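You operate a simulated robot arm through the tools that you are given. There is no shell and no other tool.

You run a simulated two-armed robot. Do the job below in one go: nothing can be reset, and whatever is moved stays where it is left.

TASK
Stop the lid film, feed it 3 times, then turn the roller switch to hold and the air off.
Fine: one press on STOP.

It is judged by the outcome, as a careful person would: the job done as asked, and still so three seconds after it is handed in. It fails if anything else is knocked over, pushed out of place, dropped, spilled or broken. Lids that push on must go on centred and level and be pressed home; caps that screw on are set level and turned clockwise until they are tight.

THE ROBOT
Two 6-joint arms with two-finger grippers on one trunk that stands fixed in place. Base frame: the origin is at the foot of the trunk, x ahead of it, y to its left, z up. Lengths are in mm, angles in degrees, forces in N, time in s.
The left shoulder is at [60, 143, 875], the right one opposite. With the tool pointing down near the work surface each hand reaches from about 240 to 700 mm from the base axis, measured 20 degrees to its own side. Payload 2.45 kg a hand.
Tool frame (each hand has its own): the origin (TCP) lies between the finger pads and is the grasp point; the fingertips stand 26 mm ahead of it; z points along the fingers, y is the line along which they close. The gripper opens to 96 mm; its body begins 69 mm behind the TCP.
Orientation is that of the tool frame in the base frame, as a unit quaternion [x, y, z, w]. With the fingers straight down and closing along the base's y, the tool's x points along the base's -x, its y along +y and its z along -z.

THE INTERFACE
- The arms move only by the tool servo_tool. It takes "left_increments", "right_increments" or both (then of equal length, played together; a hand with none holds still); each is a list of rows, each a list of 2 entries, a list of its own where there are three numbers: the shift along the tool's x, y, z in mm, then the turn, a rotation vector about the tool's x, y, z in rad. In form: [[[tx, ty, tz], [ax, ay, az]], ...]. A call has 1 to 20 rows; each row shifts and turns the commanded pose from where the row before left it, along the tool's axes as they then stand. "left_gripper" and "right_gripper" are, for a hand that has rows, the closure, from 0 (fully open) to 1 (shut), set as the call begins (left out, the last holds). Each row takes 0.2 s and may step no farther than 50 mm and 8.6 degrees from the row before; otherwise, or with a gripper value out of range, the whole call is refused. Where a pose cannot be reached the arm comes as near as it can. A force on the tool above 70 N (or 10 N above the force at the start of the call, whichever is more), or a blocked arm, ends the call early, and 0.2 s more pass. Each finger travels about 79.9 mm/s and halts on what it meets, pressing with about 26 N; the grip force reading is that of the motor and also rises with nothing between the fingers. The clock runs only during rows and for 0.2 s after the last one: add rows that do not move to give the fingers time. It gives the time, the measured TCP pose, the force on the tool (base axes), the opening and the grip force at its end, in the units of the frame above (readings bear some noise), with the torque about the TCP (base axes, N m) and any sound that the robot's microphone picked up.
- Cameras (640 x 400 px; columns grow to the right, rows downward): "scene" is now at [123, 55.5, 1490.8]; the picture's right is [0.70, -0.71, -0.00], its down [-0.50, -0.49, -0.71] and it looks along [0.51, 0.50, -0.70] (base axes); focal length 340 px, centre (320, 200). "left" rides on the left gripper at [82, -3, -98] in its tool frame; the picture's right is [0.04, 1.00, 0.00], its down [-0.73, 0.03, -0.68] and it looks along [-0.68, 0.03, 0.73] (tool axes); focal length 256 px, centre (320, 200). "right" rides on the right gripper at [82, 3, -98] in its tool frame; the picture's right is [-0.04, 1.00, 0.00], its down [-0.73, -0.03, -0.68] and it looks along [-0.68, -0.03, 0.73] (tool axes); focal length 256 px, centre (320, 200). There is no depth. A picture from a camera that has moved, and an enlarged one, comes with that camera's place and axes in the base frame and with its lens. The place of the scene camera against the robot may be out by one fixed shift of up to 12 mm in any direction.
- get_image(camera): a new picture of that camera. No time passes.
- raise_lower(by): slides the trunk up (or, below 0, down) by that many mm; the arms and the scene camera ride with it, the base frame stays. It gives what a move gives, with no picture.
- turn_head(pan, tilt): turns the head with the scene camera to pan (to the left, within 86 degrees either way) and tilt (down, from -29 to 69), counted from straight ahead of the robot. It gives what a move gives.
- zoom(camera, box): a new picture of the part [left, top, right, bottom] of that camera's present view, enlarged. No time passes.
- job_done(): hands the job in; it is judged then, once.

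Nothing tells you positions but the pictures and the camera data. Unless the task says otherwise, let go and move clear before handing in.

The tools are called after ">>>" as a command line: name --argument value ..., lists and objects as JSON in quotes. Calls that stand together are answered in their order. servo_tool: Moves the arms, as the interface text tells. Its arguments: {"type":"object","properties":{"left_increments":{"type":"array"},"left_gripper":{"type":"number"},"right_increments":{"type":"array"},"right_gripper":{"type":"number"}},"required":[]} The other tools are called the same way: raise_lower (by) moves the trunk up or down; turn_head (pan, tilt) turns the head that bears the scene camera; get_image (camera) takes a picture; zoom (camera, box) takes an enlarged picture of a part of a camera's view; job_done () hands the job in.

At the start:

```text
time_s: 0.0
left_tool_pos: [307.0, 311.6, 1214.4]
left_orientation: [-0.001, 1.0, -0.001, 0.001]
left_wrist_force: [0.3, -0.5, 0.0]
left_ft_torque: [-0.01, -0.01, 0.0]
left_opening: 96.0
left_finger_force: 0.1
right_tool_pos: [434.8, 62.9, 1167.1]
right_orientation: [0.0, 1.0, 0.0, 0.001]
right_wrist_force: [0.2, 0.4, 0.2]
right_ft_torque: [-0.03, 0.0, -0.02]
right_opening: 96.1
right_finger_force: 0.0
trunk travel left (down, up): [-500.0, 90.0]
head pan, tilt (commanded): [44.5, 44.5]
```

scene: 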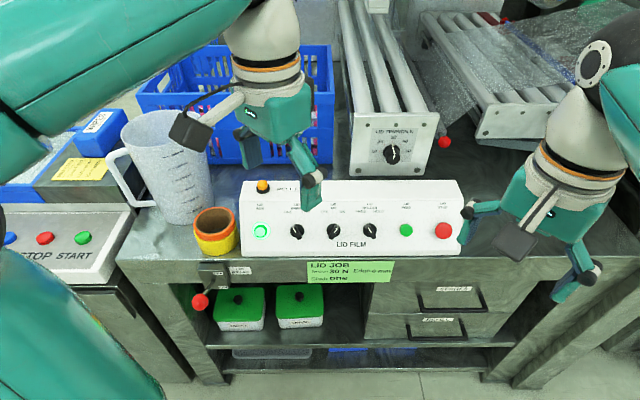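
right: 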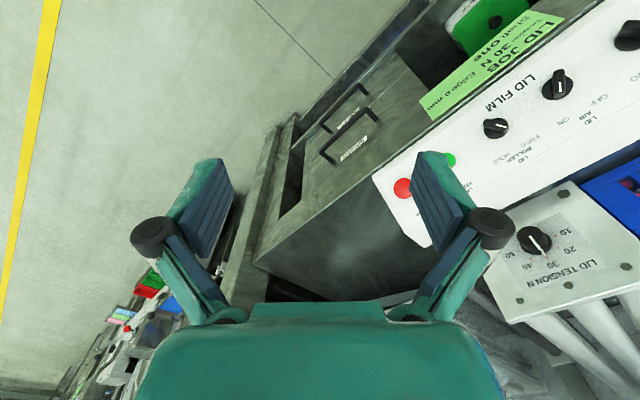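
left: 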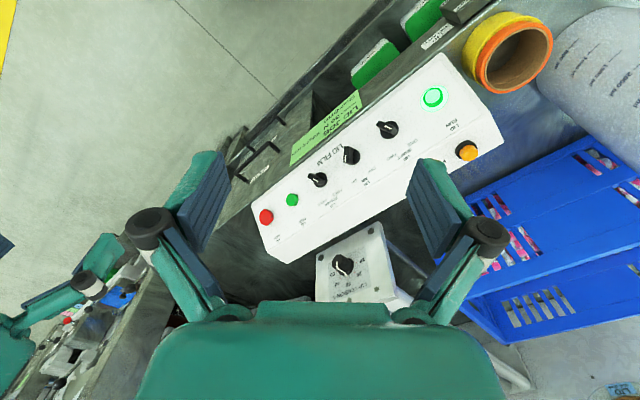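

I see the white LID FILM panel at the front of the bench, with a lit green lamp, three knobs, a green and a red button, plus an amber item at the top left. I'll take enlarged pictures to read the labels.

>>> zoom --camera "scene" --box '[230, 165, 480, 290]'

>>> zoom --camera "left" --box '[230, 40, 530, 310]'

>>> zoom --camera "right" --box '[360, 0, 640, 250]'

>>> zoom --camera "scene" --box '[0, 180, 260, 340]'

```text
2.56 times, centred on (355, 228) of scene
camera zoom: at [123.0, 55.5, 1490.8], right [0.7, -0.71, 0.0], down [-0.5, -0.49, -0.71], along [0.51, 0.5, -0.7], focal length 869 px, centre (230, 130)
```

zoom: 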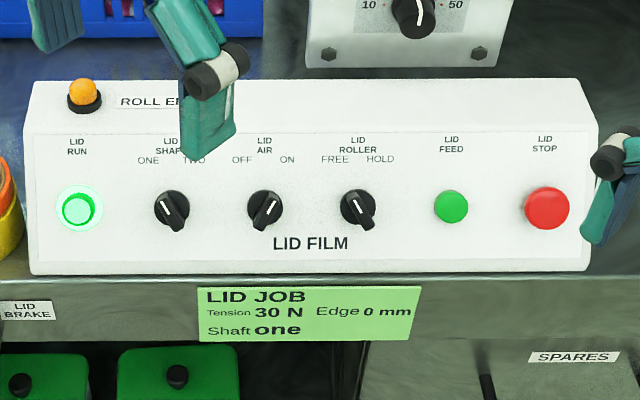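

```text
1.48 times, centred on (380, 175) of left
camera zoom: at [225.8, 309.1, 1313.2], right [-0.04, 1.0, 0.0], down [0.73, 0.03, 0.68], along [0.68, 0.03, -0.73], focal length 379 px, centre (231, 237)
```

zoom: 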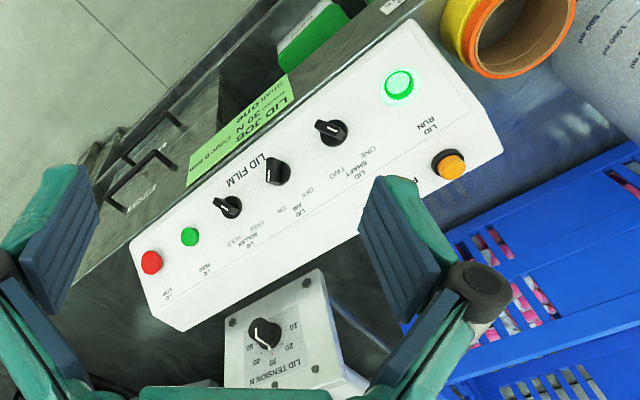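

```text
1.60 times, centred on (500, 125) of right
camera zoom: at [352.6, 65.0, 1266.3], right [0.04, 1.0, 0.0], down [0.73, -0.03, 0.68], along [0.68, -0.03, -0.73], focal length 410 px, centre (32, 320)
```

zoom: 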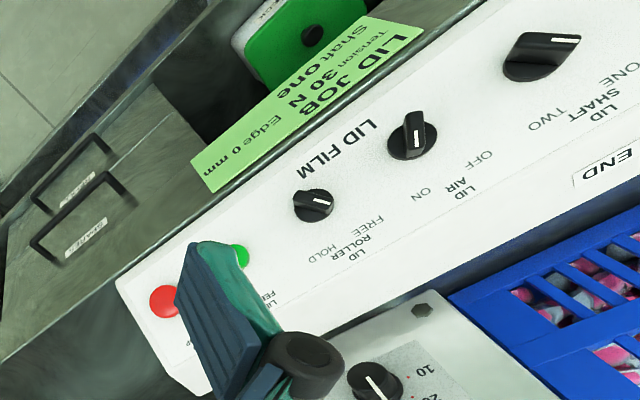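

```text
2.46 times, centred on (130, 260) of scene
camera zoom: at [123.0, 55.5, 1490.8], right [0.7, -0.71, 0.0], down [-0.5, -0.49, -0.71], along [0.51, 0.5, -0.7], focal length 836 px, centre (788, 52)
```

zoom: 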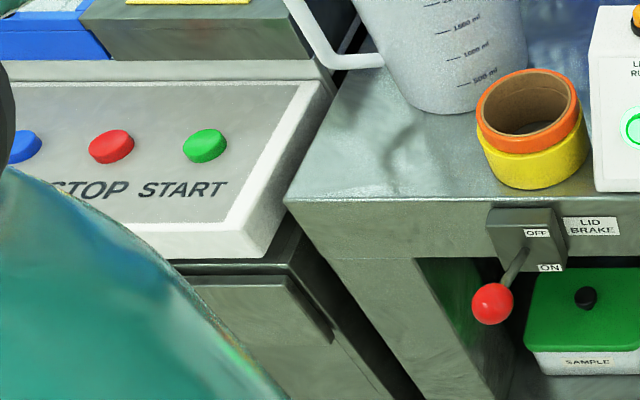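

The controls read RUN (lit), SHAFT (ONE), AIR (ON), ROLLER (FREE), FEED and STOP. By triangulation STOP is near [663, 203, 912], and the panel runs at about 45° toward the left. Before moving the right arm aside, I'll check that its side is clear.

>>> turn_head --pan -10 --tilt 40

>>> get_image --camera "scene"

```text
time_s: 1.2
left_tool_pos: [307.2, 312.8, 1215.1]
left_orientation: [-0.001, 1.0, -0.001, 0.001]
left_wrist_force: [-0.2, -0.2, 0.5]
left_ft_torque: [-0.01, 0.0, -0.02]
left_opening: 96.1
left_finger_force: 0.0
right_tool_pos: [433.8, 61.9, 1168.1]
right_orientation: [0.0, 1.0, 0.0, 0.0]
right_wrist_force: [0.6, 0.6, -0.5]
right_ft_torque: [-0.02, 0.01, -0.03]
right_opening: 96.2
right_finger_force: 0.0
trunk travel left (down, up): [-500.0, 90.0]
head pan, tilt (commanded): [-10.0, 40.0]
```

```text
taken
camera scene: at [148.5, -16.5, 1497.3], right [-0.17, -0.98, 0.0], down [-0.63, 0.11, -0.77], along [0.75, -0.13, -0.64], focal length 340 px, centre (320, 200)
```

scene: 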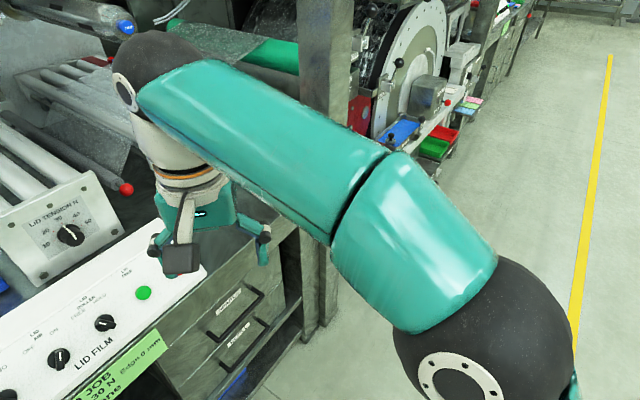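

The right side is open floor, with the machine's post well beyond reach. I'll pull the right hand back and to its right, away from the panel.

>>> servo_tool --right_increments '[[[20, -40, 0], [0, 0, 0]], [[20, -40, 0], [0, 0, 0]], [[20, -40, 0], [0, 0, 0]], [[20, -40, 0], [0, 0, 0]], [[20, -40, 0], [0, 0, 0]]]'

>>> turn_head --pan 35 --tilt 42

>>> get_image --camera "scene"

```text
time_s: 2.4
left_tool_pos: [307.0, 310.6, 1216.1]
left_orientation: [-0.001, 1.0, -0.001, 0.001]
left_wrist_force: [-0.2, 0.0, 0.8]
left_ft_torque: [0.03, -0.02, 0.01]
left_opening: 96.1
left_finger_force: 0.1
right_tool_pos: [334.0, -139.5, 1168.5]
right_orientation: [0.0, 1.0, 0.001, 0.0]
right_wrist_force: [0.7, -1.2, 0.2]
right_ft_torque: [0.01, -0.02, 0.01]
right_opening: 96.2
right_finger_force: 0.0
trunk travel left (down, up): [-500.0, 90.0]
head pan, tilt (commanded): [-10.0, 40.0]
```

```text
time_s: 3.5
left_tool_pos: [308.2, 312.1, 1215.0]
left_orientation: [-0.001, 1.0, -0.001, 0.001]
left_wrist_force: [-0.1, -1.0, -1.0]
left_ft_torque: [0.02, -0.01, 0.01]
left_opening: 96.0
left_finger_force: 0.1
right_tool_pos: [334.6, -138.0, 1168.6]
right_orientation: [-0.001, 1.0, 0.001, 0.0]
right_wrist_force: [0.3, -0.4, -0.2]
right_ft_torque: [-0.03, 0.02, 0.01]
right_opening: 96.2
right_finger_force: 0.1
trunk travel left (down, up): [-500.0, 90.0]
head pan, tilt (commanded): [35.0, 42.0]
```

```text
taken
camera scene: at [133.1, 46.0, 1494.4], right [0.57, -0.82, 0.0], down [-0.55, -0.38, -0.74], along [0.61, 0.43, -0.67], focal length 340 px, centre (320, 200)
```

scene: 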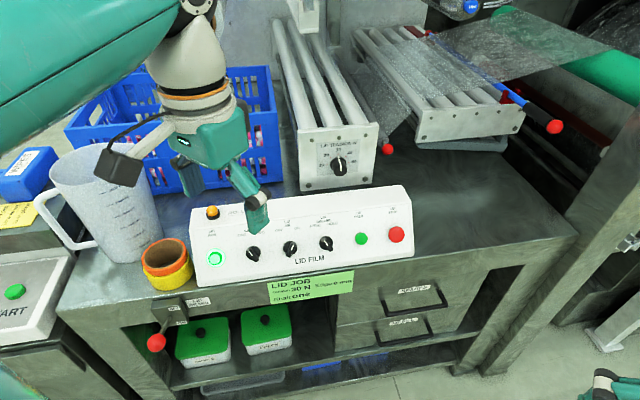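

The view of the panel is clear now. Next I'll turn the left hand toward it, with 45° of yaw to the left and 45° of forward tilt, while it is still high up.

>>> servo_tool --left_increments '[[[0, 0, 0], [0, 0, -0.131]], [[0, 0, 0], [0, 0, -0.131]], [[0, 0, 0], [0, 0, -0.131]], [[0, 0, 0], [0, 0, -0.131]], [[0, 0, 0], [0, 0, -0.131]], [[0, 0, 0], [0, 0, -0.13]], [[0, 0, 0], [0, -0.131, 0]], [[0, 0, 0], [0, -0.131, 0]], [[0, 0, 0], [0, -0.131, 0]], [[0, 0, 0], [0, -0.131, 0]], [[0, 0, 0], [0, -0.131, 0]], [[0, 0, 0], [0, -0.13, 0]]]'

>>> get_image --camera "left"

>>> get_image --camera "scene"

```text
time_s: 6.2
left_tool_pos: [307.6, 312.3, 1215.0]
left_orientation: [-0.354, 0.853, 0.145, 0.355]
left_wrist_force: [0.5, 1.8, -0.4]
left_ft_torque: [0.03, 0.03, 0.02]
left_opening: 96.2
left_finger_force: 0.0
right_tool_pos: [334.3, -138.0, 1168.2]
right_orientation: [0.0, 1.0, -0.001, 0.001]
right_wrist_force: [0.0, 0.4, -0.3]
right_ft_torque: [-0.01, 0.01, 0.01]
right_opening: 96.1
right_finger_force: 0.0
trunk travel left (down, up): [-500.0, 90.0]
head pan, tilt (commanded): [35.0, 42.0]
```

```text
taken
camera left: at [219.8, 219.8, 1227.1], right [-0.73, 0.69, -0.03], down [0.0, 0.05, 1.0], along [0.69, 0.73, -0.04], focal length 256 px, centre (320, 200)
```

left: 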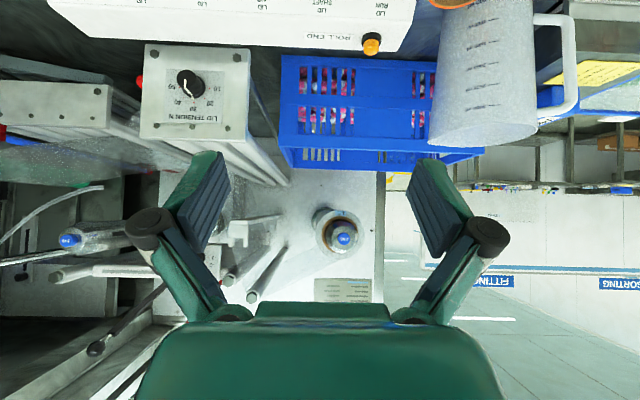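

```text
taken
camera scene: at [132.8, 46.2, 1494.5], right [0.57, -0.82, 0.0], down [-0.55, -0.38, -0.74], along [0.61, 0.43, -0.67], focal length 340 px, centre (320, 200)
```

scene: 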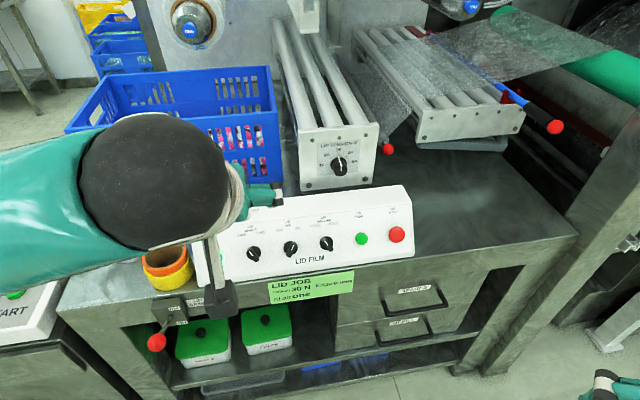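

The hand camera now looks level toward the panel, with the picture upside down. I'll bring the hand lower and to the right so the panel sits in view.

>>> servo_tool --left_increments '[[[25.2, -29, 21.4], [0, 0, 0]], [[25.2, -29, 21.4], [0, 0, 0]], [[25.2, -29, 21.4], [0, 0, 0]], [[25.2, -29, 21.4], [0, 0, 0]], [[25.2, -29, 21.4], [0, 0, 0]]]'

>>> get_image --camera "left"

>>> get_image --camera "scene"

```text
time_s: 7.3
left_tool_pos: [402.5, 197.6, 1049.7]
left_orientation: [-0.355, 0.854, 0.145, 0.353]
left_wrist_force: [-0.2, 0.2, -0.6]
left_ft_torque: [0.02, 0.01, 0.01]
left_opening: 96.1
left_finger_force: 0.1
right_tool_pos: [336.6, -138.6, 1167.1]
right_orientation: [0.0, 1.0, 0.001, 0.0]
right_wrist_force: [0.2, -0.8, 0.5]
right_ft_torque: [-0.01, 0.02, 0.0]
right_opening: 95.8
right_finger_force: 0.1
trunk travel left (down, up): [-500.0, 90.0]
head pan, tilt (commanded): [35.0, 42.0]
```

```text
taken
camera left: at [314.6, 106.8, 1061.7], right [-0.73, 0.69, -0.03], down [0.01, 0.05, 1.0], along [0.69, 0.73, -0.04], focal length 256 px, centre (320, 200)
```

left: 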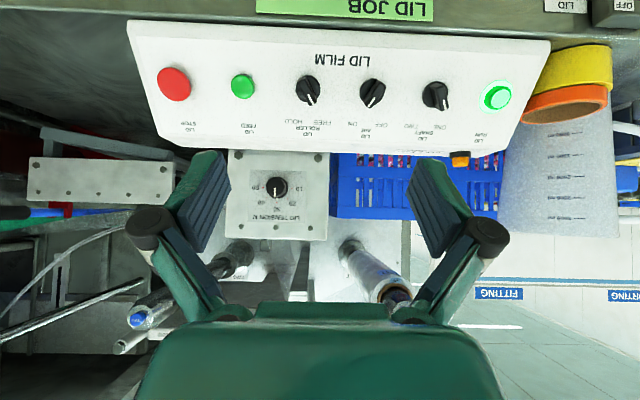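

```text
taken
camera scene: at [134.5, 45.4, 1494.3], right [0.57, -0.82, 0.0], down [-0.55, -0.38, -0.74], along [0.61, 0.43, -0.67], focal length 340 px, centre (320, 200)
```

scene: 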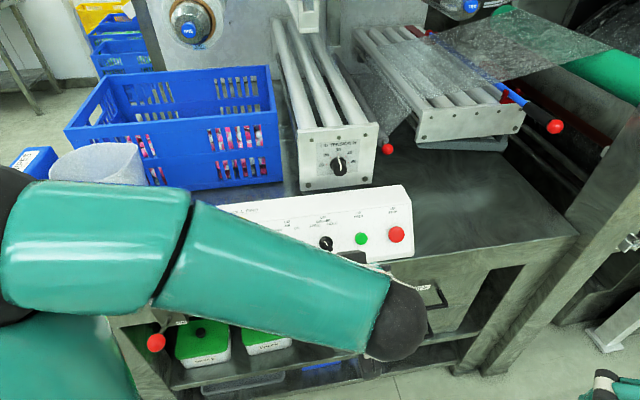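

All six controls are visible in the hand camera. I'll enlarge that view for exact pixel positions.

>>> zoom --camera "left" --box '[120, 0, 360, 150]'

>>> zoom --camera "left" --box '[320, 20, 560, 170]'

>>> zoom --camera "scene" --box '[270, 170, 430, 270]'

```text
2.67 times, centred on (240, 75) of left
camera zoom: at [314.6, 106.8, 1061.7], right [-0.73, 0.69, -0.03], down [0.01, 0.05, 1.0], along [0.69, 0.73, -0.04], focal length 683 px, centre (533, 533)
```

zoom: 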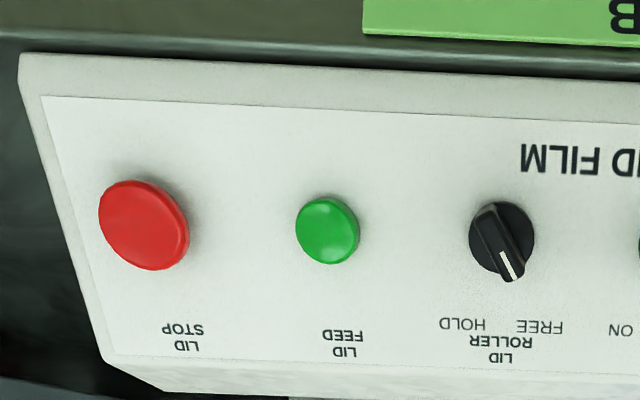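

```text
2.67 times, centred on (440, 95) of left
camera zoom: at [314.6, 106.8, 1061.7], right [-0.73, 0.69, -0.03], down [0.01, 0.05, 1.0], along [0.69, 0.73, -0.04], focal length 683 px, centre (0, 480)
```

zoom: 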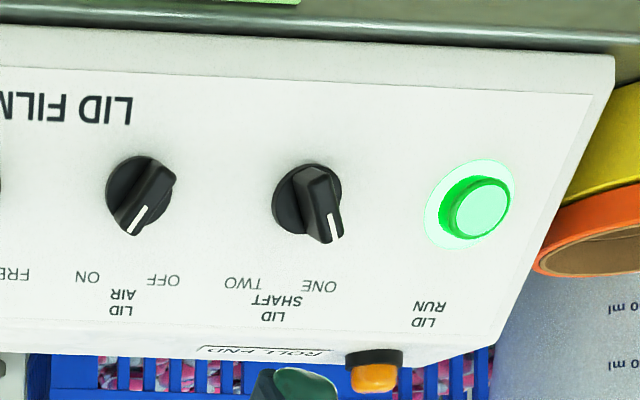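

```text
4.00 times, centred on (350, 220) of scene
camera zoom: at [134.5, 45.4, 1494.3], right [0.57, -0.82, 0.0], down [-0.55, -0.38, -0.74], along [0.61, 0.43, -0.67], focal length 1358 px, centre (200, 120)
```

zoom: 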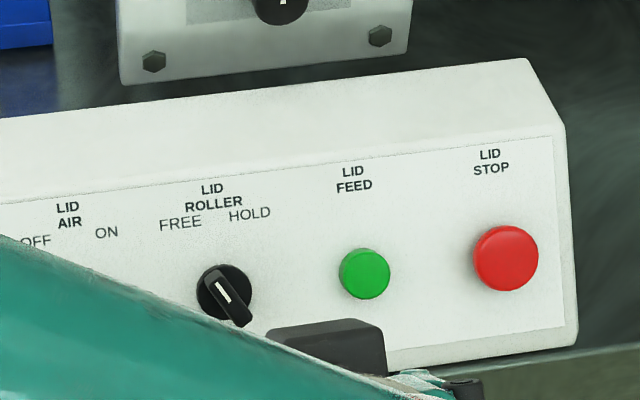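

From two hand-camera views, STOP is at about [658, 205, 913] and RUN at about [370, 491, 916]. The controls are spaced 81 mm apart, and the face leans back about 32° from vertical. I'll close the left gripper, square it to the face, and line up about 60 mm in front of STOP.

>>> servo_tool --left_increments '[[[0, 0, 0], [0, -0.1135, 0]], [[0, 0, 0], [0, -0.1135, 0]], [[2.9, -29.2, 24.0], [0, 0, 0]], [[2.9, -29.2, 24.0], [0, 0, 0]], [[2.9, -29.2, 24.0], [0, 0, 0]], [[2.9, -29.2, 24.0], [0, 0, 0]], [[2.9, -29.2, 24.0], [0, 0, 0]], [[2.9, -29.2, 24.0], [0, 0, 0]], [[0, 0, 0], [0, 0, 0]]]' --left_gripper 1

>>> get_image --camera "left"

>>> get_image --camera "scene"

```text
time_s: 9.3
left_tool_pos: [604.7, 155.7, 960.9]
left_orientation: [-0.336, 0.808, 0.184, 0.448]
left_wrist_force: [0.0, -0.5, 0.5]
left_ft_torque: [-0.02, 0.0, -0.06]
left_opening: 0.0
left_finger_force: 25.7
right_tool_pos: [334.2, -137.0, 1168.6]
right_orientation: [0.0, 1.0, 0.001, 0.0]
right_wrist_force: [0.0, -0.1, 0.3]
right_ft_torque: [0.01, -0.01, 0.01]
right_opening: 96.3
right_finger_force: 0.2
trunk travel left (down, up): [-500.0, 90.0]
head pan, tilt (commanded): [35.0, 42.0]
```

```text
taken
camera left: at [517.5, 63.7, 943.8], right [-0.72, 0.69, -0.04], down [-0.15, -0.11, 0.98], along [0.67, 0.71, 0.19], focal length 256 px, centre (320, 200)
```

left: 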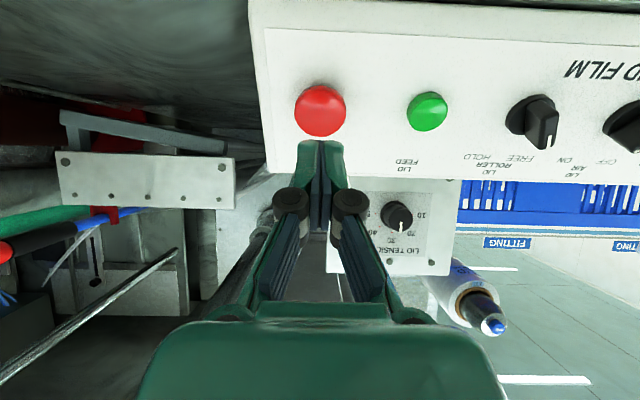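

```text
taken
camera scene: at [132.5, 46.2, 1494.5], right [0.57, -0.82, 0.0], down [-0.55, -0.38, -0.74], along [0.61, 0.43, -0.67], focal length 340 px, centre (320, 200)
```

scene: 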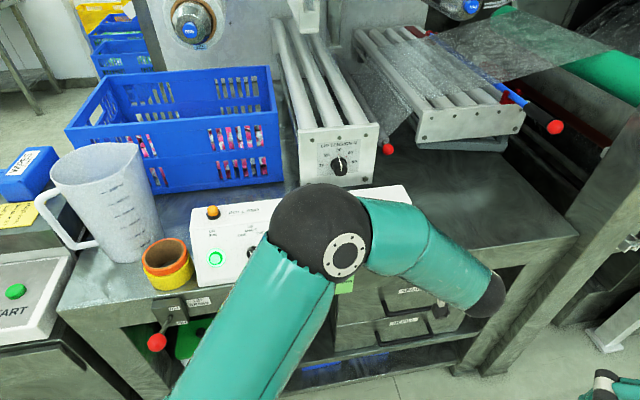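

STOP sits right on the hand's axis (column 320, about the expected row). I'll advance 40 mm and check again.

>>> servo_tool --left_increments '[[[0, 0, 20], [0, 0, 0]], [[0, 0, 20], [0, 0, 0]], [[0, 0, 0], [0, 0, 0]]]'

>>> get_image --camera "left"

>>> zoom --camera "left" --box '[220, 60, 420, 185]'

```text
time_s: 10.2
left_tool_pos: [629.7, 179.0, 939.7]
left_orientation: [-0.335, 0.807, 0.184, 0.449]
left_wrist_force: [-0.2, 0.7, 0.1]
left_ft_torque: [0.02, 0.0, 0.0]
left_opening: 0.0
left_finger_force: 25.9
right_tool_pos: [335.4, -137.3, 1167.5]
right_orientation: [0.0, 1.0, -0.001, 0.0]
right_wrist_force: [-0.3, -0.3, 0.2]
right_ft_torque: [-0.01, 0.0, -0.02]
right_opening: 96.1
right_finger_force: 0.1
trunk travel left (down, up): [-500.0, 90.0]
head pan, tilt (commanded): [35.0, 42.0]
```

```text
taken
camera left: at [541.7, 87.5, 922.5], right [-0.72, 0.69, -0.04], down [-0.15, -0.11, 0.98], along [0.67, 0.71, 0.19], focal length 256 px, centre (320, 200)
```

left: 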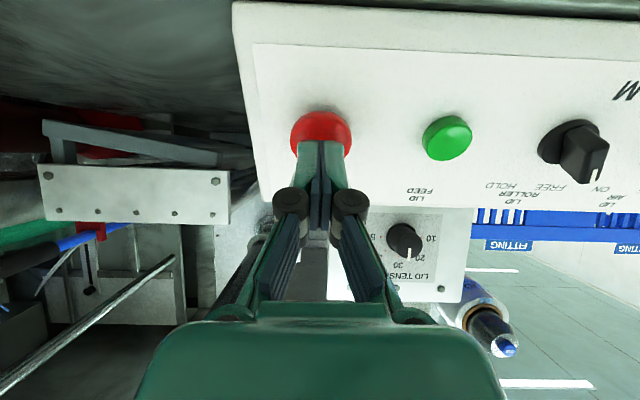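

```text
3.20 times, centred on (320, 122) of left
camera zoom: at [541.7, 87.5, 922.5], right [-0.72, 0.69, -0.04], down [-0.15, -0.11, 0.98], along [0.67, 0.71, 0.19], focal length 819 px, centre (320, 448)
```

zoom: 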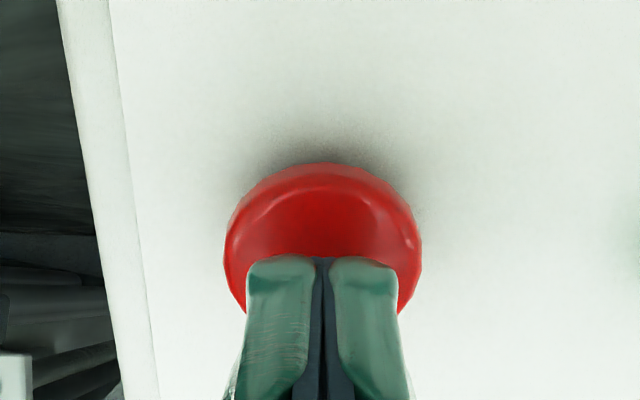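

The fingertips are centred on the STOP button with about 20 mm to go. I'll close in with small steps and watch the force.

>>> servo_tool --left_increments '[[[0, 0, 4], [0, 0, 0]], [[0, 0, 4], [0, 0, 0]], [[0, 0, 4], [0, 0, 0]], [[0, 0, 0], [0, 0, 0]]]'

>>> zoom --camera "left" --box '[220, 60, 420, 185]'

```text
time_s: 11.2
left_tool_pos: [636.4, 186.4, 933.5]
left_orientation: [-0.335, 0.808, 0.184, 0.448]
left_wrist_force: [-0.4, -0.6, 0.3]
left_ft_torque: [-0.01, -0.01, -0.02]
left_opening: 6.1
left_finger_force: 28.6
right_tool_pos: [334.3, -138.0, 1168.2]
right_orientation: [-0.001, 1.0, 0.0, 0.0]
right_wrist_force: [0.4, 0.1, 0.3]
right_ft_torque: [0.01, 0.02, 0.0]
right_opening: 96.0
right_finger_force: 0.1
trunk travel left (down, up): [-500.0, 90.0]
head pan, tilt (commanded): [35.0, 42.0]
```

```text
3.20 times, centred on (320, 122) of left
camera zoom: at [549.0, 94.9, 915.9], right [-0.72, 0.69, -0.04], down [-0.15, -0.11, 0.98], along [0.67, 0.71, 0.19], focal length 819 px, centre (320, 448)
```

zoom: 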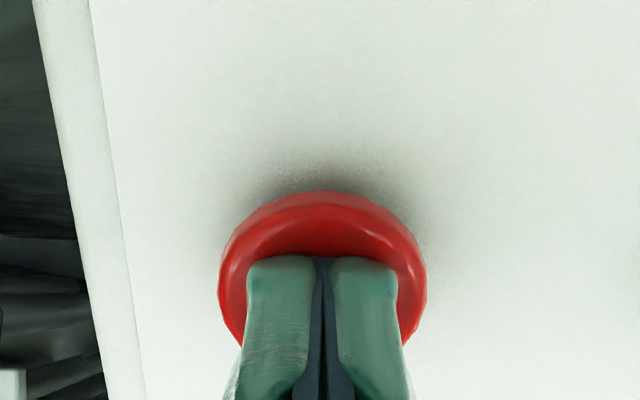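

There's no contact yet. I'll continue in 2 mm steps.

>>> servo_tool --left_increments '[[[0, 0, 2], [0, 0, 0]], [[0, 0, 2], [0, 0, 0]], [[0, 0, 0], [0, 0, 0]]]'

>>> zoom --camera "left" --box '[220, 60, 420, 185]'

```text
time_s: 11.9
left_tool_pos: [638.8, 189.0, 931.2]
left_orientation: [-0.336, 0.807, 0.186, 0.448]
left_wrist_force: [-2.0, -2.3, 1.2]
left_ft_torque: [-0.05, 0.03, 0.03]
left_opening: 6.1
left_finger_force: 28.8
right_tool_pos: [333.9, -138.9, 1167.8]
right_orientation: [0.0, 1.0, 0.001, 0.0]
right_wrist_force: [0.2, 0.3, 1.4]
right_ft_torque: [0.02, -0.01, -0.01]
right_opening: 96.0
right_finger_force: 0.1
trunk travel left (down, up): [-500.0, 90.0]
head pan, tilt (commanded): [35.0, 42.0]
heard: click
```

```text
3.20 times, centred on (320, 122) of left
camera zoom: at [551.3, 97.2, 913.7], right [-0.72, 0.69, -0.04], down [-0.15, -0.11, 0.98], along [0.67, 0.71, 0.19], focal length 819 px, centre (320, 448)
```

zoom: 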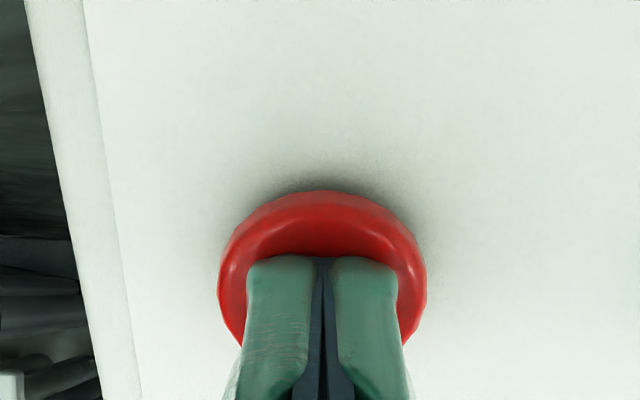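

A click was heard at about 3.3 N, so STOP has been pressed once. I'll back straight off and check the RUN lamp.

>>> servo_tool --left_increments '[[[0, 0, -15], [0, 0, 0]], [[0, 0, -25], [0, 0, 0]], [[0, 0, -16], [0, 0, 0]], [[0, 0, 0], [0, 0, 0]]]'

>>> get_image --camera "scene"

>>> get_image --camera "left"

```text
time_s: 12.9
left_tool_pos: [604.5, 155.8, 960.5]
left_orientation: [-0.335, 0.808, 0.185, 0.448]
left_wrist_force: [0.2, 0.0, -0.4]
left_ft_torque: [0.02, 0.0, -0.01]
left_opening: 0.1
left_finger_force: 29.1
right_tool_pos: [334.6, -138.7, 1168.2]
right_orientation: [0.001, 1.0, 0.0, 0.0]
right_wrist_force: [-0.6, 0.2, 0.2]
right_ft_torque: [0.01, 0.03, 0.01]
right_opening: 96.1
right_finger_force: 0.2
trunk travel left (down, up): [-500.0, 90.0]
head pan, tilt (commanded): [35.0, 42.0]
```

```text
taken
camera scene: at [133.5, 46.2, 1494.4], right [0.57, -0.82, 0.0], down [-0.55, -0.38, -0.74], along [0.61, 0.43, -0.67], focal length 340 px, centre (320, 200)
```

scene: 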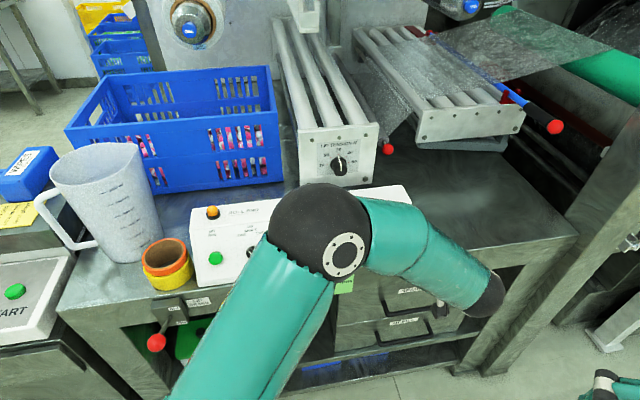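

```text
taken
camera left: at [518.0, 64.6, 943.2], right [-0.72, 0.69, -0.04], down [-0.15, -0.11, 0.98], along [0.67, 0.71, 0.19], focal length 256 px, centre (320, 200)
```

left: 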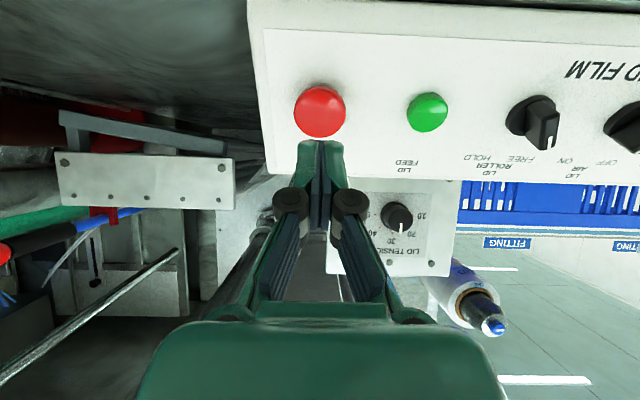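

The RUN lamp has gone out, so the film is stopped. I'll shift 80 mm sideways along the panel to FEED.

>>> servo_tool --left_increments '[[[0, 40, 0], [0, 0, 0]], [[0, 40, 0], [0, 0, 0]], [[0, 0, 0], [0, 0, 0]]]'

>>> get_image --camera "left"

```text
time_s: 13.8
left_tool_pos: [548.6, 212.2, 960.8]
left_orientation: [-0.336, 0.808, 0.184, 0.448]
left_wrist_force: [-0.3, -0.6, -0.1]
left_ft_torque: [-0.03, 0.01, 0.04]
left_opening: 0.1
left_finger_force: 28.3
right_tool_pos: [336.1, -138.4, 1167.9]
right_orientation: [0.0, 1.0, 0.0, -0.001]
right_wrist_force: [-0.8, 0.2, 0.2]
right_ft_torque: [0.0, -0.03, 0.0]
right_opening: 95.6
right_finger_force: 0.0
trunk travel left (down, up): [-500.0, 90.0]
head pan, tilt (commanded): [35.0, 42.0]
```

```text
taken
camera left: at [460.6, 120.8, 943.4], right [-0.72, 0.69, -0.04], down [-0.15, -0.11, 0.98], along [0.67, 0.71, 0.19], focal length 256 px, centre (320, 200)
```

left: 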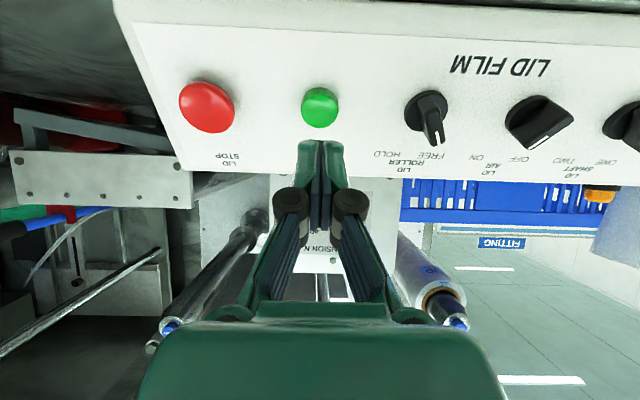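

FEED is on the hand's column, but comparing with STOP's contact depth it sits about 5 mm below the hand's axis. I'll correct for that and advance to just short of the button.

>>> servo_tool --left_increments '[[[5, 0, 10], [0, 0, 0]], [[0, 0, 20], [0, 0, 0]], [[0, 0, 10], [0, 0, 0]], [[0, 0, 0], [0, 0, 0]]]'

>>> zoom --camera "left" --box '[220, 60, 420, 185]'

```text
time_s: 14.8
left_tool_pos: [570.3, 234.6, 935.0]
left_orientation: [-0.335, 0.808, 0.185, 0.448]
left_wrist_force: [0.0, 0.1, -0.7]
left_ft_torque: [-0.02, 0.0, 0.0]
left_opening: 0.0
left_finger_force: 28.0
right_tool_pos: [335.3, -137.9, 1168.1]
right_orientation: [0.0, 1.0, -0.001, 0.0]
right_wrist_force: [0.0, -0.7, 0.1]
right_ft_torque: [-0.03, -0.01, 0.01]
right_opening: 95.9
right_finger_force: 0.0
trunk travel left (down, up): [-500.0, 90.0]
head pan, tilt (commanded): [35.0, 42.0]
```

```text
3.20 times, centred on (320, 122) of left
camera zoom: at [483.0, 142.7, 918.2], right [-0.72, 0.69, -0.04], down [-0.15, -0.11, 0.98], along [0.67, 0.71, 0.19], focal length 819 px, centre (320, 448)
```

zoom: 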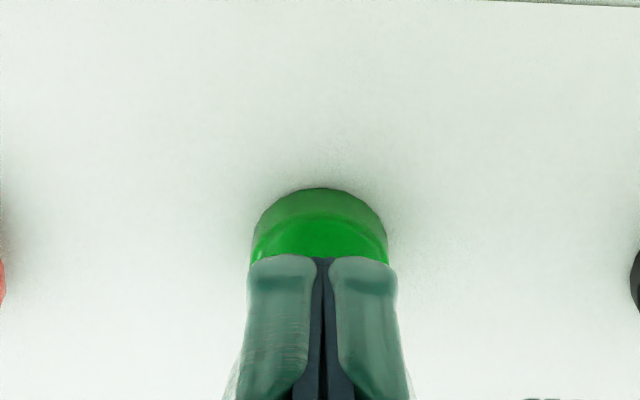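

The fingertips are centred on FEED. I'll step in until it clicks.

>>> servo_tool --left_increments '[[[0, 0, 4], [0, 0, 0]], [[0, 0, 4], [0, 0, 0]], [[0, 0, 0], [0, 0, 0]]]'

>>> servo_tool --left_increments '[[[0, 0, 2], [0, 0, 0]], [[0, 0, 0], [0, 0, 0]]]'

>>> zoom --camera "left" --box '[220, 60, 420, 185]'

```text
time_s: 15.6
left_tool_pos: [575.3, 239.5, 931.1]
left_orientation: [-0.336, 0.808, 0.185, 0.448]
left_wrist_force: [-0.1, -0.7, 0.6]
left_ft_torque: [-0.01, -0.02, 0.01]
left_opening: 0.0
left_finger_force: 28.6
right_tool_pos: [334.0, -138.1, 1167.9]
right_orientation: [0.0, 1.0, -0.001, 0.001]
right_wrist_force: [0.1, 1.1, 0.3]
right_ft_torque: [0.02, 0.02, 0.0]
right_opening: 96.1
right_finger_force: 0.1
trunk travel left (down, up): [-500.0, 90.0]
head pan, tilt (commanded): [35.0, 42.0]
```

```text
time_s: 16.1
left_tool_pos: [577.1, 241.4, 930.5]
left_orientation: [-0.335, 0.808, 0.185, 0.448]
left_wrist_force: [-0.6, -0.5, 0.1]
left_ft_torque: [-0.01, -0.02, -0.01]
left_opening: 0.1
left_finger_force: 28.2
right_tool_pos: [334.5, -138.6, 1168.0]
right_orientation: [0.0, 1.0, 0.0, 0.0]
right_wrist_force: [0.2, -0.7, -0.5]
right_ft_torque: [-0.01, 0.0, -0.02]
right_opening: 96.0
right_finger_force: 0.1
trunk travel left (down, up): [-500.0, 90.0]
head pan, tilt (commanded): [35.0, 42.0]
```

```text
3.20 times, centred on (320, 122) of left
camera zoom: at [489.2, 148.2, 912.6], right [-0.72, 0.69, -0.04], down [-0.15, -0.11, 0.98], along [0.67, 0.71, 0.19], focal length 819 px, centre (320, 448)
```

zoom: 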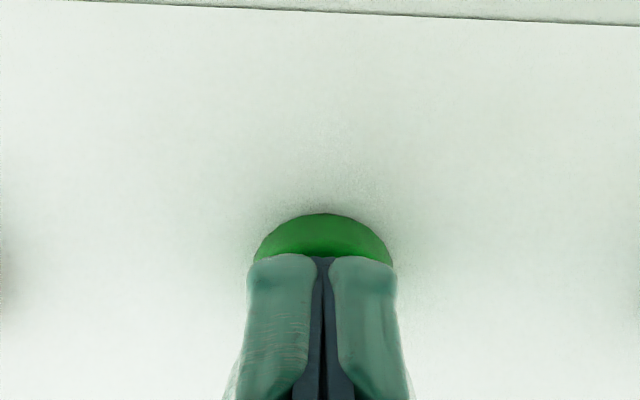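

No contact yet at 50 mm of advance. I'll continue 2 mm at a time.

>>> servo_tool --left_increments '[[[0, 0, 2], [0, 0, 0]], [[0, 0, 0], [0, 0, 0]]]'

```text
time_s: 16.8
left_tool_pos: [578.5, 241.1, 927.7]
left_orientation: [-0.335, 0.808, 0.185, 0.448]
left_wrist_force: [0.2, 0.1, -0.2]
left_ft_torque: [0.02, 0.0, 0.03]
left_opening: 0.1
left_finger_force: 28.7
right_tool_pos: [334.7, -138.9, 1167.6]
right_orientation: [0.0, 1.0, 0.0, 0.0]
right_wrist_force: [-0.2, 0.8, 0.3]
right_ft_torque: [0.0, -0.01, 0.02]
right_opening: 96.0
right_finger_force: 0.1
trunk travel left (down, up): [-500.0, 90.0]
head pan, tilt (commanded): [35.0, 42.0]
```

There's still no force, so I'll take another 2 mm.

>>> servo_tool --left_increments '[[[0, 0, 2], [0, 0, 0]], [[0, 0, 0], [0, 0, 0]]]'

```text
time_s: 17.4
left_tool_pos: [579.3, 243.3, 926.0]
left_orientation: [-0.335, 0.808, 0.184, 0.449]
left_wrist_force: [-0.8, -0.6, -0.2]
left_ft_torque: [0.0, 0.01, -0.05]
left_opening: 0.0
left_finger_force: 28.1
right_tool_pos: [334.7, -138.0, 1168.2]
right_orientation: [-0.001, 1.0, 0.001, 0.0]
right_wrist_force: [0.6, 1.4, -0.5]
right_ft_torque: [0.0, 0.0, -0.01]
right_opening: 95.9
right_finger_force: 0.2
trunk travel left (down, up): [-500.0, 90.0]
head pan, tilt (commanded): [35.0, 42.0]
```

>>> servo_tool --left_increments '[[[0, 0, 2], [0, 0, 0]], [[0, 0, 0], [0, 0, 0]]]'

>>> zoom --camera "left" --box '[220, 60, 420, 185]'

```text
time_s: 17.9
left_tool_pos: [580.9, 243.5, 926.4]
left_orientation: [-0.336, 0.808, 0.185, 0.447]
left_wrist_force: [0.1, 1.0, -0.3]
left_ft_torque: [0.0, 0.01, 0.01]
left_opening: 0.0
left_finger_force: 27.9
right_tool_pos: [335.2, -137.1, 1168.1]
right_orientation: [0.0, 1.0, 0.0, -0.001]
right_wrist_force: [-0.5, -0.5, -0.9]
right_ft_torque: [-0.02, 0.0, -0.02]
right_opening: 96.1
right_finger_force: 0.0
trunk travel left (down, up): [-500.0, 90.0]
head pan, tilt (commanded): [35.0, 42.0]
```

```text
3.20 times, centred on (320, 122) of left
camera zoom: at [492.9, 152.1, 909.2], right [-0.72, 0.69, -0.04], down [-0.15, -0.11, 0.98], along [0.67, 0.71, 0.19], focal length 819 px, centre (320, 448)
```

zoom: 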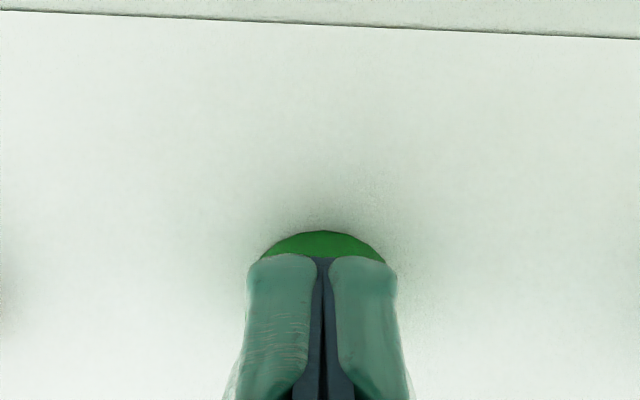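

FEED must sit a little deeper than STOP: the tip is still just short of it with no force. I'll keep stepping.

>>> servo_tool --left_increments '[[[0, 0, 2], [0, 0, 0]], [[0, 0, 0], [0, 0, 0]]]'

```text
time_s: 18.6
left_tool_pos: [581.5, 245.7, 925.8]
left_orientation: [-0.336, 0.808, 0.184, 0.448]
left_wrist_force: [-0.7, 0.0, 0.5]
left_ft_torque: [0.0, 0.03, 0.0]
left_opening: 6.0
left_finger_force: 28.7
right_tool_pos: [333.6, -138.2, 1168.1]
right_orientation: [-0.001, 1.0, 0.0, 0.0]
right_wrist_force: [-0.5, 0.5, -0.8]
right_ft_torque: [0.04, -0.03, -0.04]
right_opening: 96.2
right_finger_force: 0.0
trunk travel left (down, up): [-500.0, 90.0]
head pan, tilt (commanded): [35.0, 42.0]
```

The opening reading changed as it did at STOP, which suggests first contact. I'll push on gently.

>>> servo_tool --left_increments '[[[0, 0, 1.5], [0, 0, 0]], [[0, 0, 0], [0, 0, 0]]]'

```text
time_s: 19.1
left_tool_pos: [582.5, 245.5, 923.4]
left_orientation: [-0.335, 0.808, 0.185, 0.449]
left_wrist_force: [-1.7, -1.8, 0.5]
left_ft_torque: [-0.02, 0.05, 0.01]
left_opening: 6.1
left_finger_force: 28.7
right_tool_pos: [334.5, -137.9, 1167.8]
right_orientation: [0.0, 1.0, 0.0, 0.0]
right_wrist_force: [-0.6, 0.3, 0.1]
right_ft_torque: [0.01, 0.04, -0.02]
right_opening: 96.3
right_finger_force: 0.0
trunk travel left (down, up): [-500.0, 90.0]
head pan, tilt (commanded): [35.0, 42.0]
```

The force is rising (about 2.5 N) with no click yet. I'll go a bit farther.

>>> servo_tool --left_increments '[[[0, 0, 1.5], [0, 0, 0]], [[0, 0, 0], [0, 0, 0]]]'

```text
time_s: 19.8
left_tool_pos: [584.3, 246.2, 923.9]
left_orientation: [-0.336, 0.808, 0.184, 0.448]
left_wrist_force: [-1.1, -2.0, 0.3]
left_ft_torque: [0.0, 0.0, -0.05]
left_opening: 5.7
left_finger_force: 28.5
right_tool_pos: [335.5, -138.2, 1167.8]
right_orientation: [0.0, 1.0, 0.0, 0.0]
right_wrist_force: [-1.3, 1.0, -0.4]
right_ft_torque: [0.0, 0.0, 0.01]
right_opening: 95.9
right_finger_force: 0.0
trunk travel left (down, up): [-500.0, 90.0]
head pan, tilt (commanded): [35.0, 42.0]
heard: click
```

That was the first FEED click. I'll back off 10 mm so the button releases fully.

>>> servo_tool --left_increments '[[[0, 0, -5], [0, 0, 0]], [[0, 0, -5], [0, 0, 0]], [[0, 0, 0], [0, 0, 0]]]'

>>> zoom --camera "left" --box '[220, 60, 420, 185]'

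```text
time_s: 20.6
left_tool_pos: [577.1, 242.1, 927.8]
left_orientation: [-0.335, 0.808, 0.184, 0.448]
left_wrist_force: [0.5, 0.1, 0.7]
left_ft_torque: [-0.04, -0.02, 0.0]
left_opening: 0.1
left_finger_force: 28.7
right_tool_pos: [334.0, -137.9, 1168.0]
right_orientation: [0.0, 1.0, 0.001, 0.0]
right_wrist_force: [0.3, 0.1, 0.3]
right_ft_torque: [0.03, 0.0, -0.01]
right_opening: 96.0
right_finger_force: 0.0
trunk travel left (down, up): [-500.0, 90.0]
head pan, tilt (commanded): [35.0, 42.0]
```

```text
3.20 times, centred on (320, 122) of left
camera zoom: at [489.7, 149.5, 911.4], right [-0.72, 0.69, -0.04], down [-0.15, -0.11, 0.98], along [0.67, 0.71, 0.19], focal length 819 px, centre (320, 448)
```

zoom: 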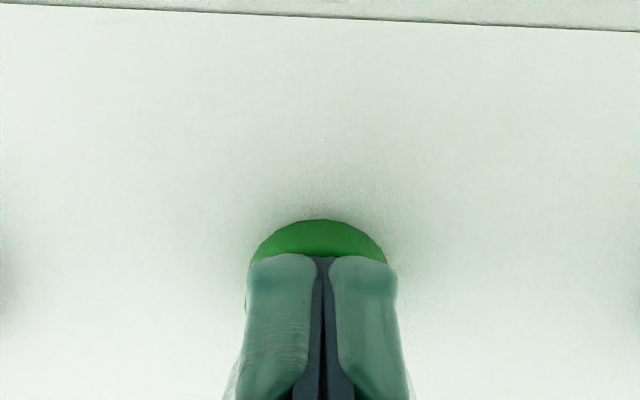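

The button is free again. Now the second press.

>>> servo_tool --left_increments '[[[0, 0, 5], [0, 0, 0]], [[0, 0, 2], [0, 0, 0]], [[0, 0, 1.5], [0, 0, 0]], [[0, 0, 1.5], [0, 0, 0]], [[0, 0, 0], [0, 0, 0]]]'

```text
time_s: 21.8
left_tool_pos: [582.5, 247.6, 923.8]
left_orientation: [-0.336, 0.807, 0.185, 0.448]
left_wrist_force: [-2.0, -0.9, -0.5]
left_ft_torque: [-0.03, 0.01, 0.03]
left_opening: 6.0
left_finger_force: 28.5
right_tool_pos: [335.1, -138.4, 1169.0]
right_orientation: [-0.001, 1.0, 0.0, 0.0]
right_wrist_force: [0.3, 0.4, -0.5]
right_ft_torque: [-0.02, -0.01, 0.0]
right_opening: 96.0
right_finger_force: 0.1
trunk travel left (down, up): [-500.0, 90.0]
head pan, tilt (commanded): [35.0, 42.0]
heard: click
```

That was the second FEED click. I'll back off again for the release.

>>> servo_tool --left_increments '[[[0, 0, -5], [0, 0, 0]], [[0, 0, -5], [0, 0, 0]], [[0, 0, 0], [0, 0, 0]]]'

```text
time_s: 22.6
left_tool_pos: [577.2, 240.1, 928.6]
left_orientation: [-0.335, 0.808, 0.184, 0.448]
left_wrist_force: [-0.6, 0.0, 0.5]
left_ft_torque: [-0.02, 0.0, -0.03]
left_opening: 0.0
left_finger_force: 28.9
right_tool_pos: [335.1, -137.9, 1167.6]
right_orientation: [0.0, 1.0, -0.001, 0.0]
right_wrist_force: [0.7, 0.4, 0.9]
right_ft_torque: [0.01, 0.03, 0.02]
right_opening: 96.1
right_finger_force: 0.0
trunk travel left (down, up): [-500.0, 90.0]
head pan, tilt (commanded): [35.0, 42.0]
```

Released with no force on the tool. Now the third press.

>>> servo_tool --left_increments '[[[0, 0, 5], [0, 0, 0]], [[0, 0, 2], [0, 0, 0]], [[0, 0, 1.5], [0, 0, 0]], [[0, 0, 1.5], [0, 0, 0]], [[0, 0, 0], [0, 0, 0]]]'

```text
time_s: 23.8
left_tool_pos: [584.1, 246.8, 924.0]
left_orientation: [-0.336, 0.808, 0.185, 0.447]
left_wrist_force: [-2.2, -1.6, 0.9]
left_ft_torque: [-0.06, 0.01, -0.01]
left_opening: 6.3
left_finger_force: 28.4
right_tool_pos: [334.4, -137.6, 1167.8]
right_orientation: [0.0, 1.0, 0.0, 0.0]
right_wrist_force: [0.4, 0.4, 1.4]
right_ft_torque: [-0.05, 0.0, 0.02]
right_opening: 95.9
right_finger_force: 0.1
trunk travel left (down, up): [-500.0, 90.0]
head pan, tilt (commanded): [35.0, 42.0]
heard: click
```

That was the third FEED click. I'll back well off and move 81 mm sideways to stand in front of the ROLLER knob.

>>> servo_tool --left_increments '[[[0, 0, -10], [0, 0, 0]], [[0, 0, -25], [0, 0, 0]], [[0, 0, -26], [0, 0, 0]], [[0, 40, -10], [0, 0, 0]], [[0, 41, -10], [0, 0, 0]], [[0, 0, 0], [0, 0, 0]]]'

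>>> get_image --camera "left"

>>> zoom --camera "left" --box '[220, 40, 460, 190]'

>>> get_image --camera "scene"

```text
time_s: 25.1
left_tool_pos: [477.4, 257.3, 966.9]
left_orientation: [-0.337, 0.807, 0.185, 0.448]
left_wrist_force: [0.5, 0.3, -0.3]
left_ft_torque: [0.0, -0.01, 0.06]
left_opening: 0.0
left_finger_force: 28.5
right_tool_pos: [335.2, -137.0, 1167.6]
right_orientation: [0.001, 1.0, 0.0, -0.001]
right_wrist_force: [0.0, -0.2, -0.3]
right_ft_torque: [-0.05, 0.01, 0.03]
right_opening: 96.2
right_finger_force: 0.1
trunk travel left (down, up): [-500.0, 90.0]
head pan, tilt (commanded): [35.0, 42.0]
```

```text
taken
camera left: at [390.3, 164.7, 949.1], right [-0.72, 0.69, -0.04], down [-0.15, -0.11, 0.98], along [0.67, 0.71, 0.19], focal length 256 px, centre (320, 200)
```

left: 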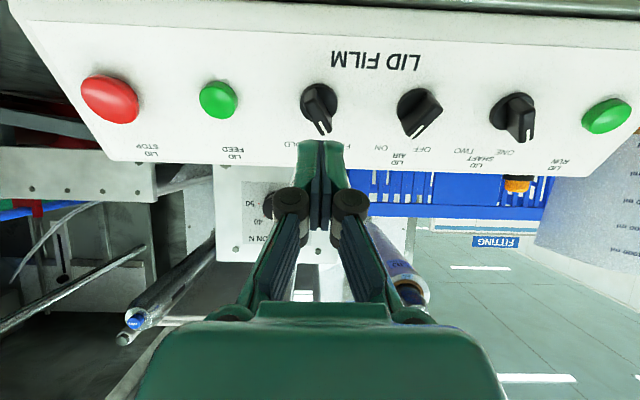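

```text
2.67 times, centred on (340, 115) of left
camera zoom: at [390.3, 164.7, 949.1], right [-0.72, 0.69, -0.04], down [-0.15, -0.11, 0.98], along [0.67, 0.71, 0.19], focal length 683 px, centre (267, 427)
```

zoom: 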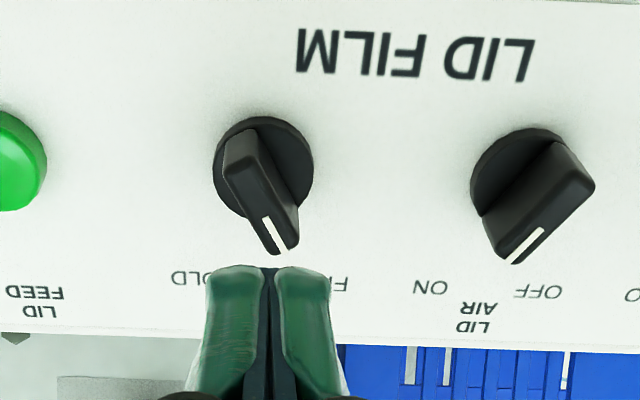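

```text
taken
camera scene: at [133.9, 45.9, 1494.3], right [0.57, -0.82, 0.0], down [-0.55, -0.38, -0.74], along [0.61, 0.43, -0.67], focal length 340 px, centre (320, 200)
```

scene: 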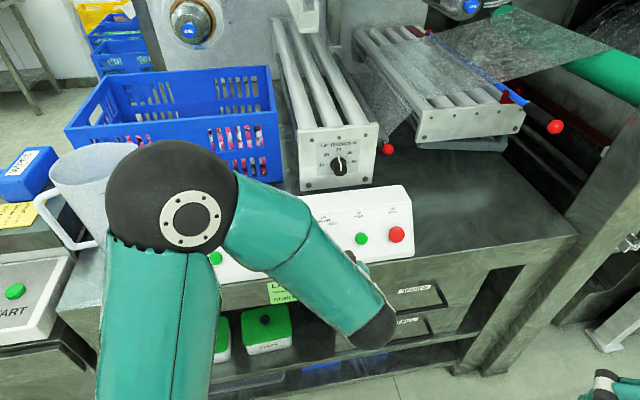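

The roller knob is right in front of the hand, still pointing at FREE. I'll look closer at its handle to get the angle and height.

>>> zoom --camera "left" --box '[280, 70, 360, 145]'

>>> zoom --camera "left" --box '[380, 70, 460, 145]'

```text
5.33 times, centred on (320, 108) of left
camera zoom: at [390.3, 164.7, 949.1], right [-0.72, 0.69, -0.04], down [-0.15, -0.11, 0.98], along [0.67, 0.71, 0.19], focal length 1365 px, centre (320, 693)
```

zoom: 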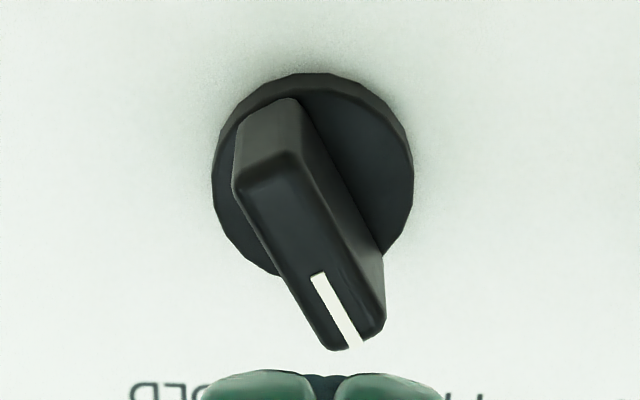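

```text
5.33 times, centred on (420, 108) of left
camera zoom: at [390.3, 164.7, 949.1], right [-0.72, 0.69, -0.04], down [-0.15, -0.11, 0.98], along [0.67, 0.71, 0.19], focal length 1365 px, centre (-213, 693)
```

zoom: 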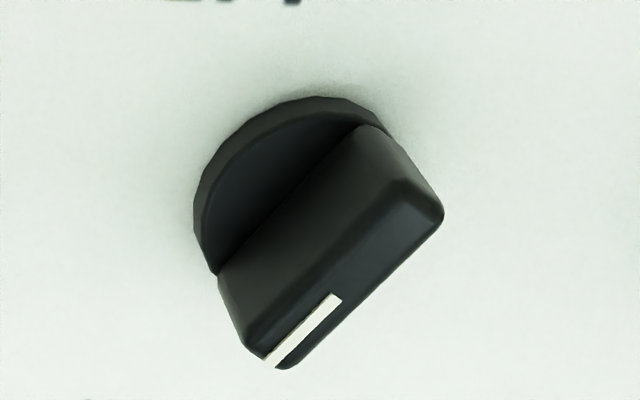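

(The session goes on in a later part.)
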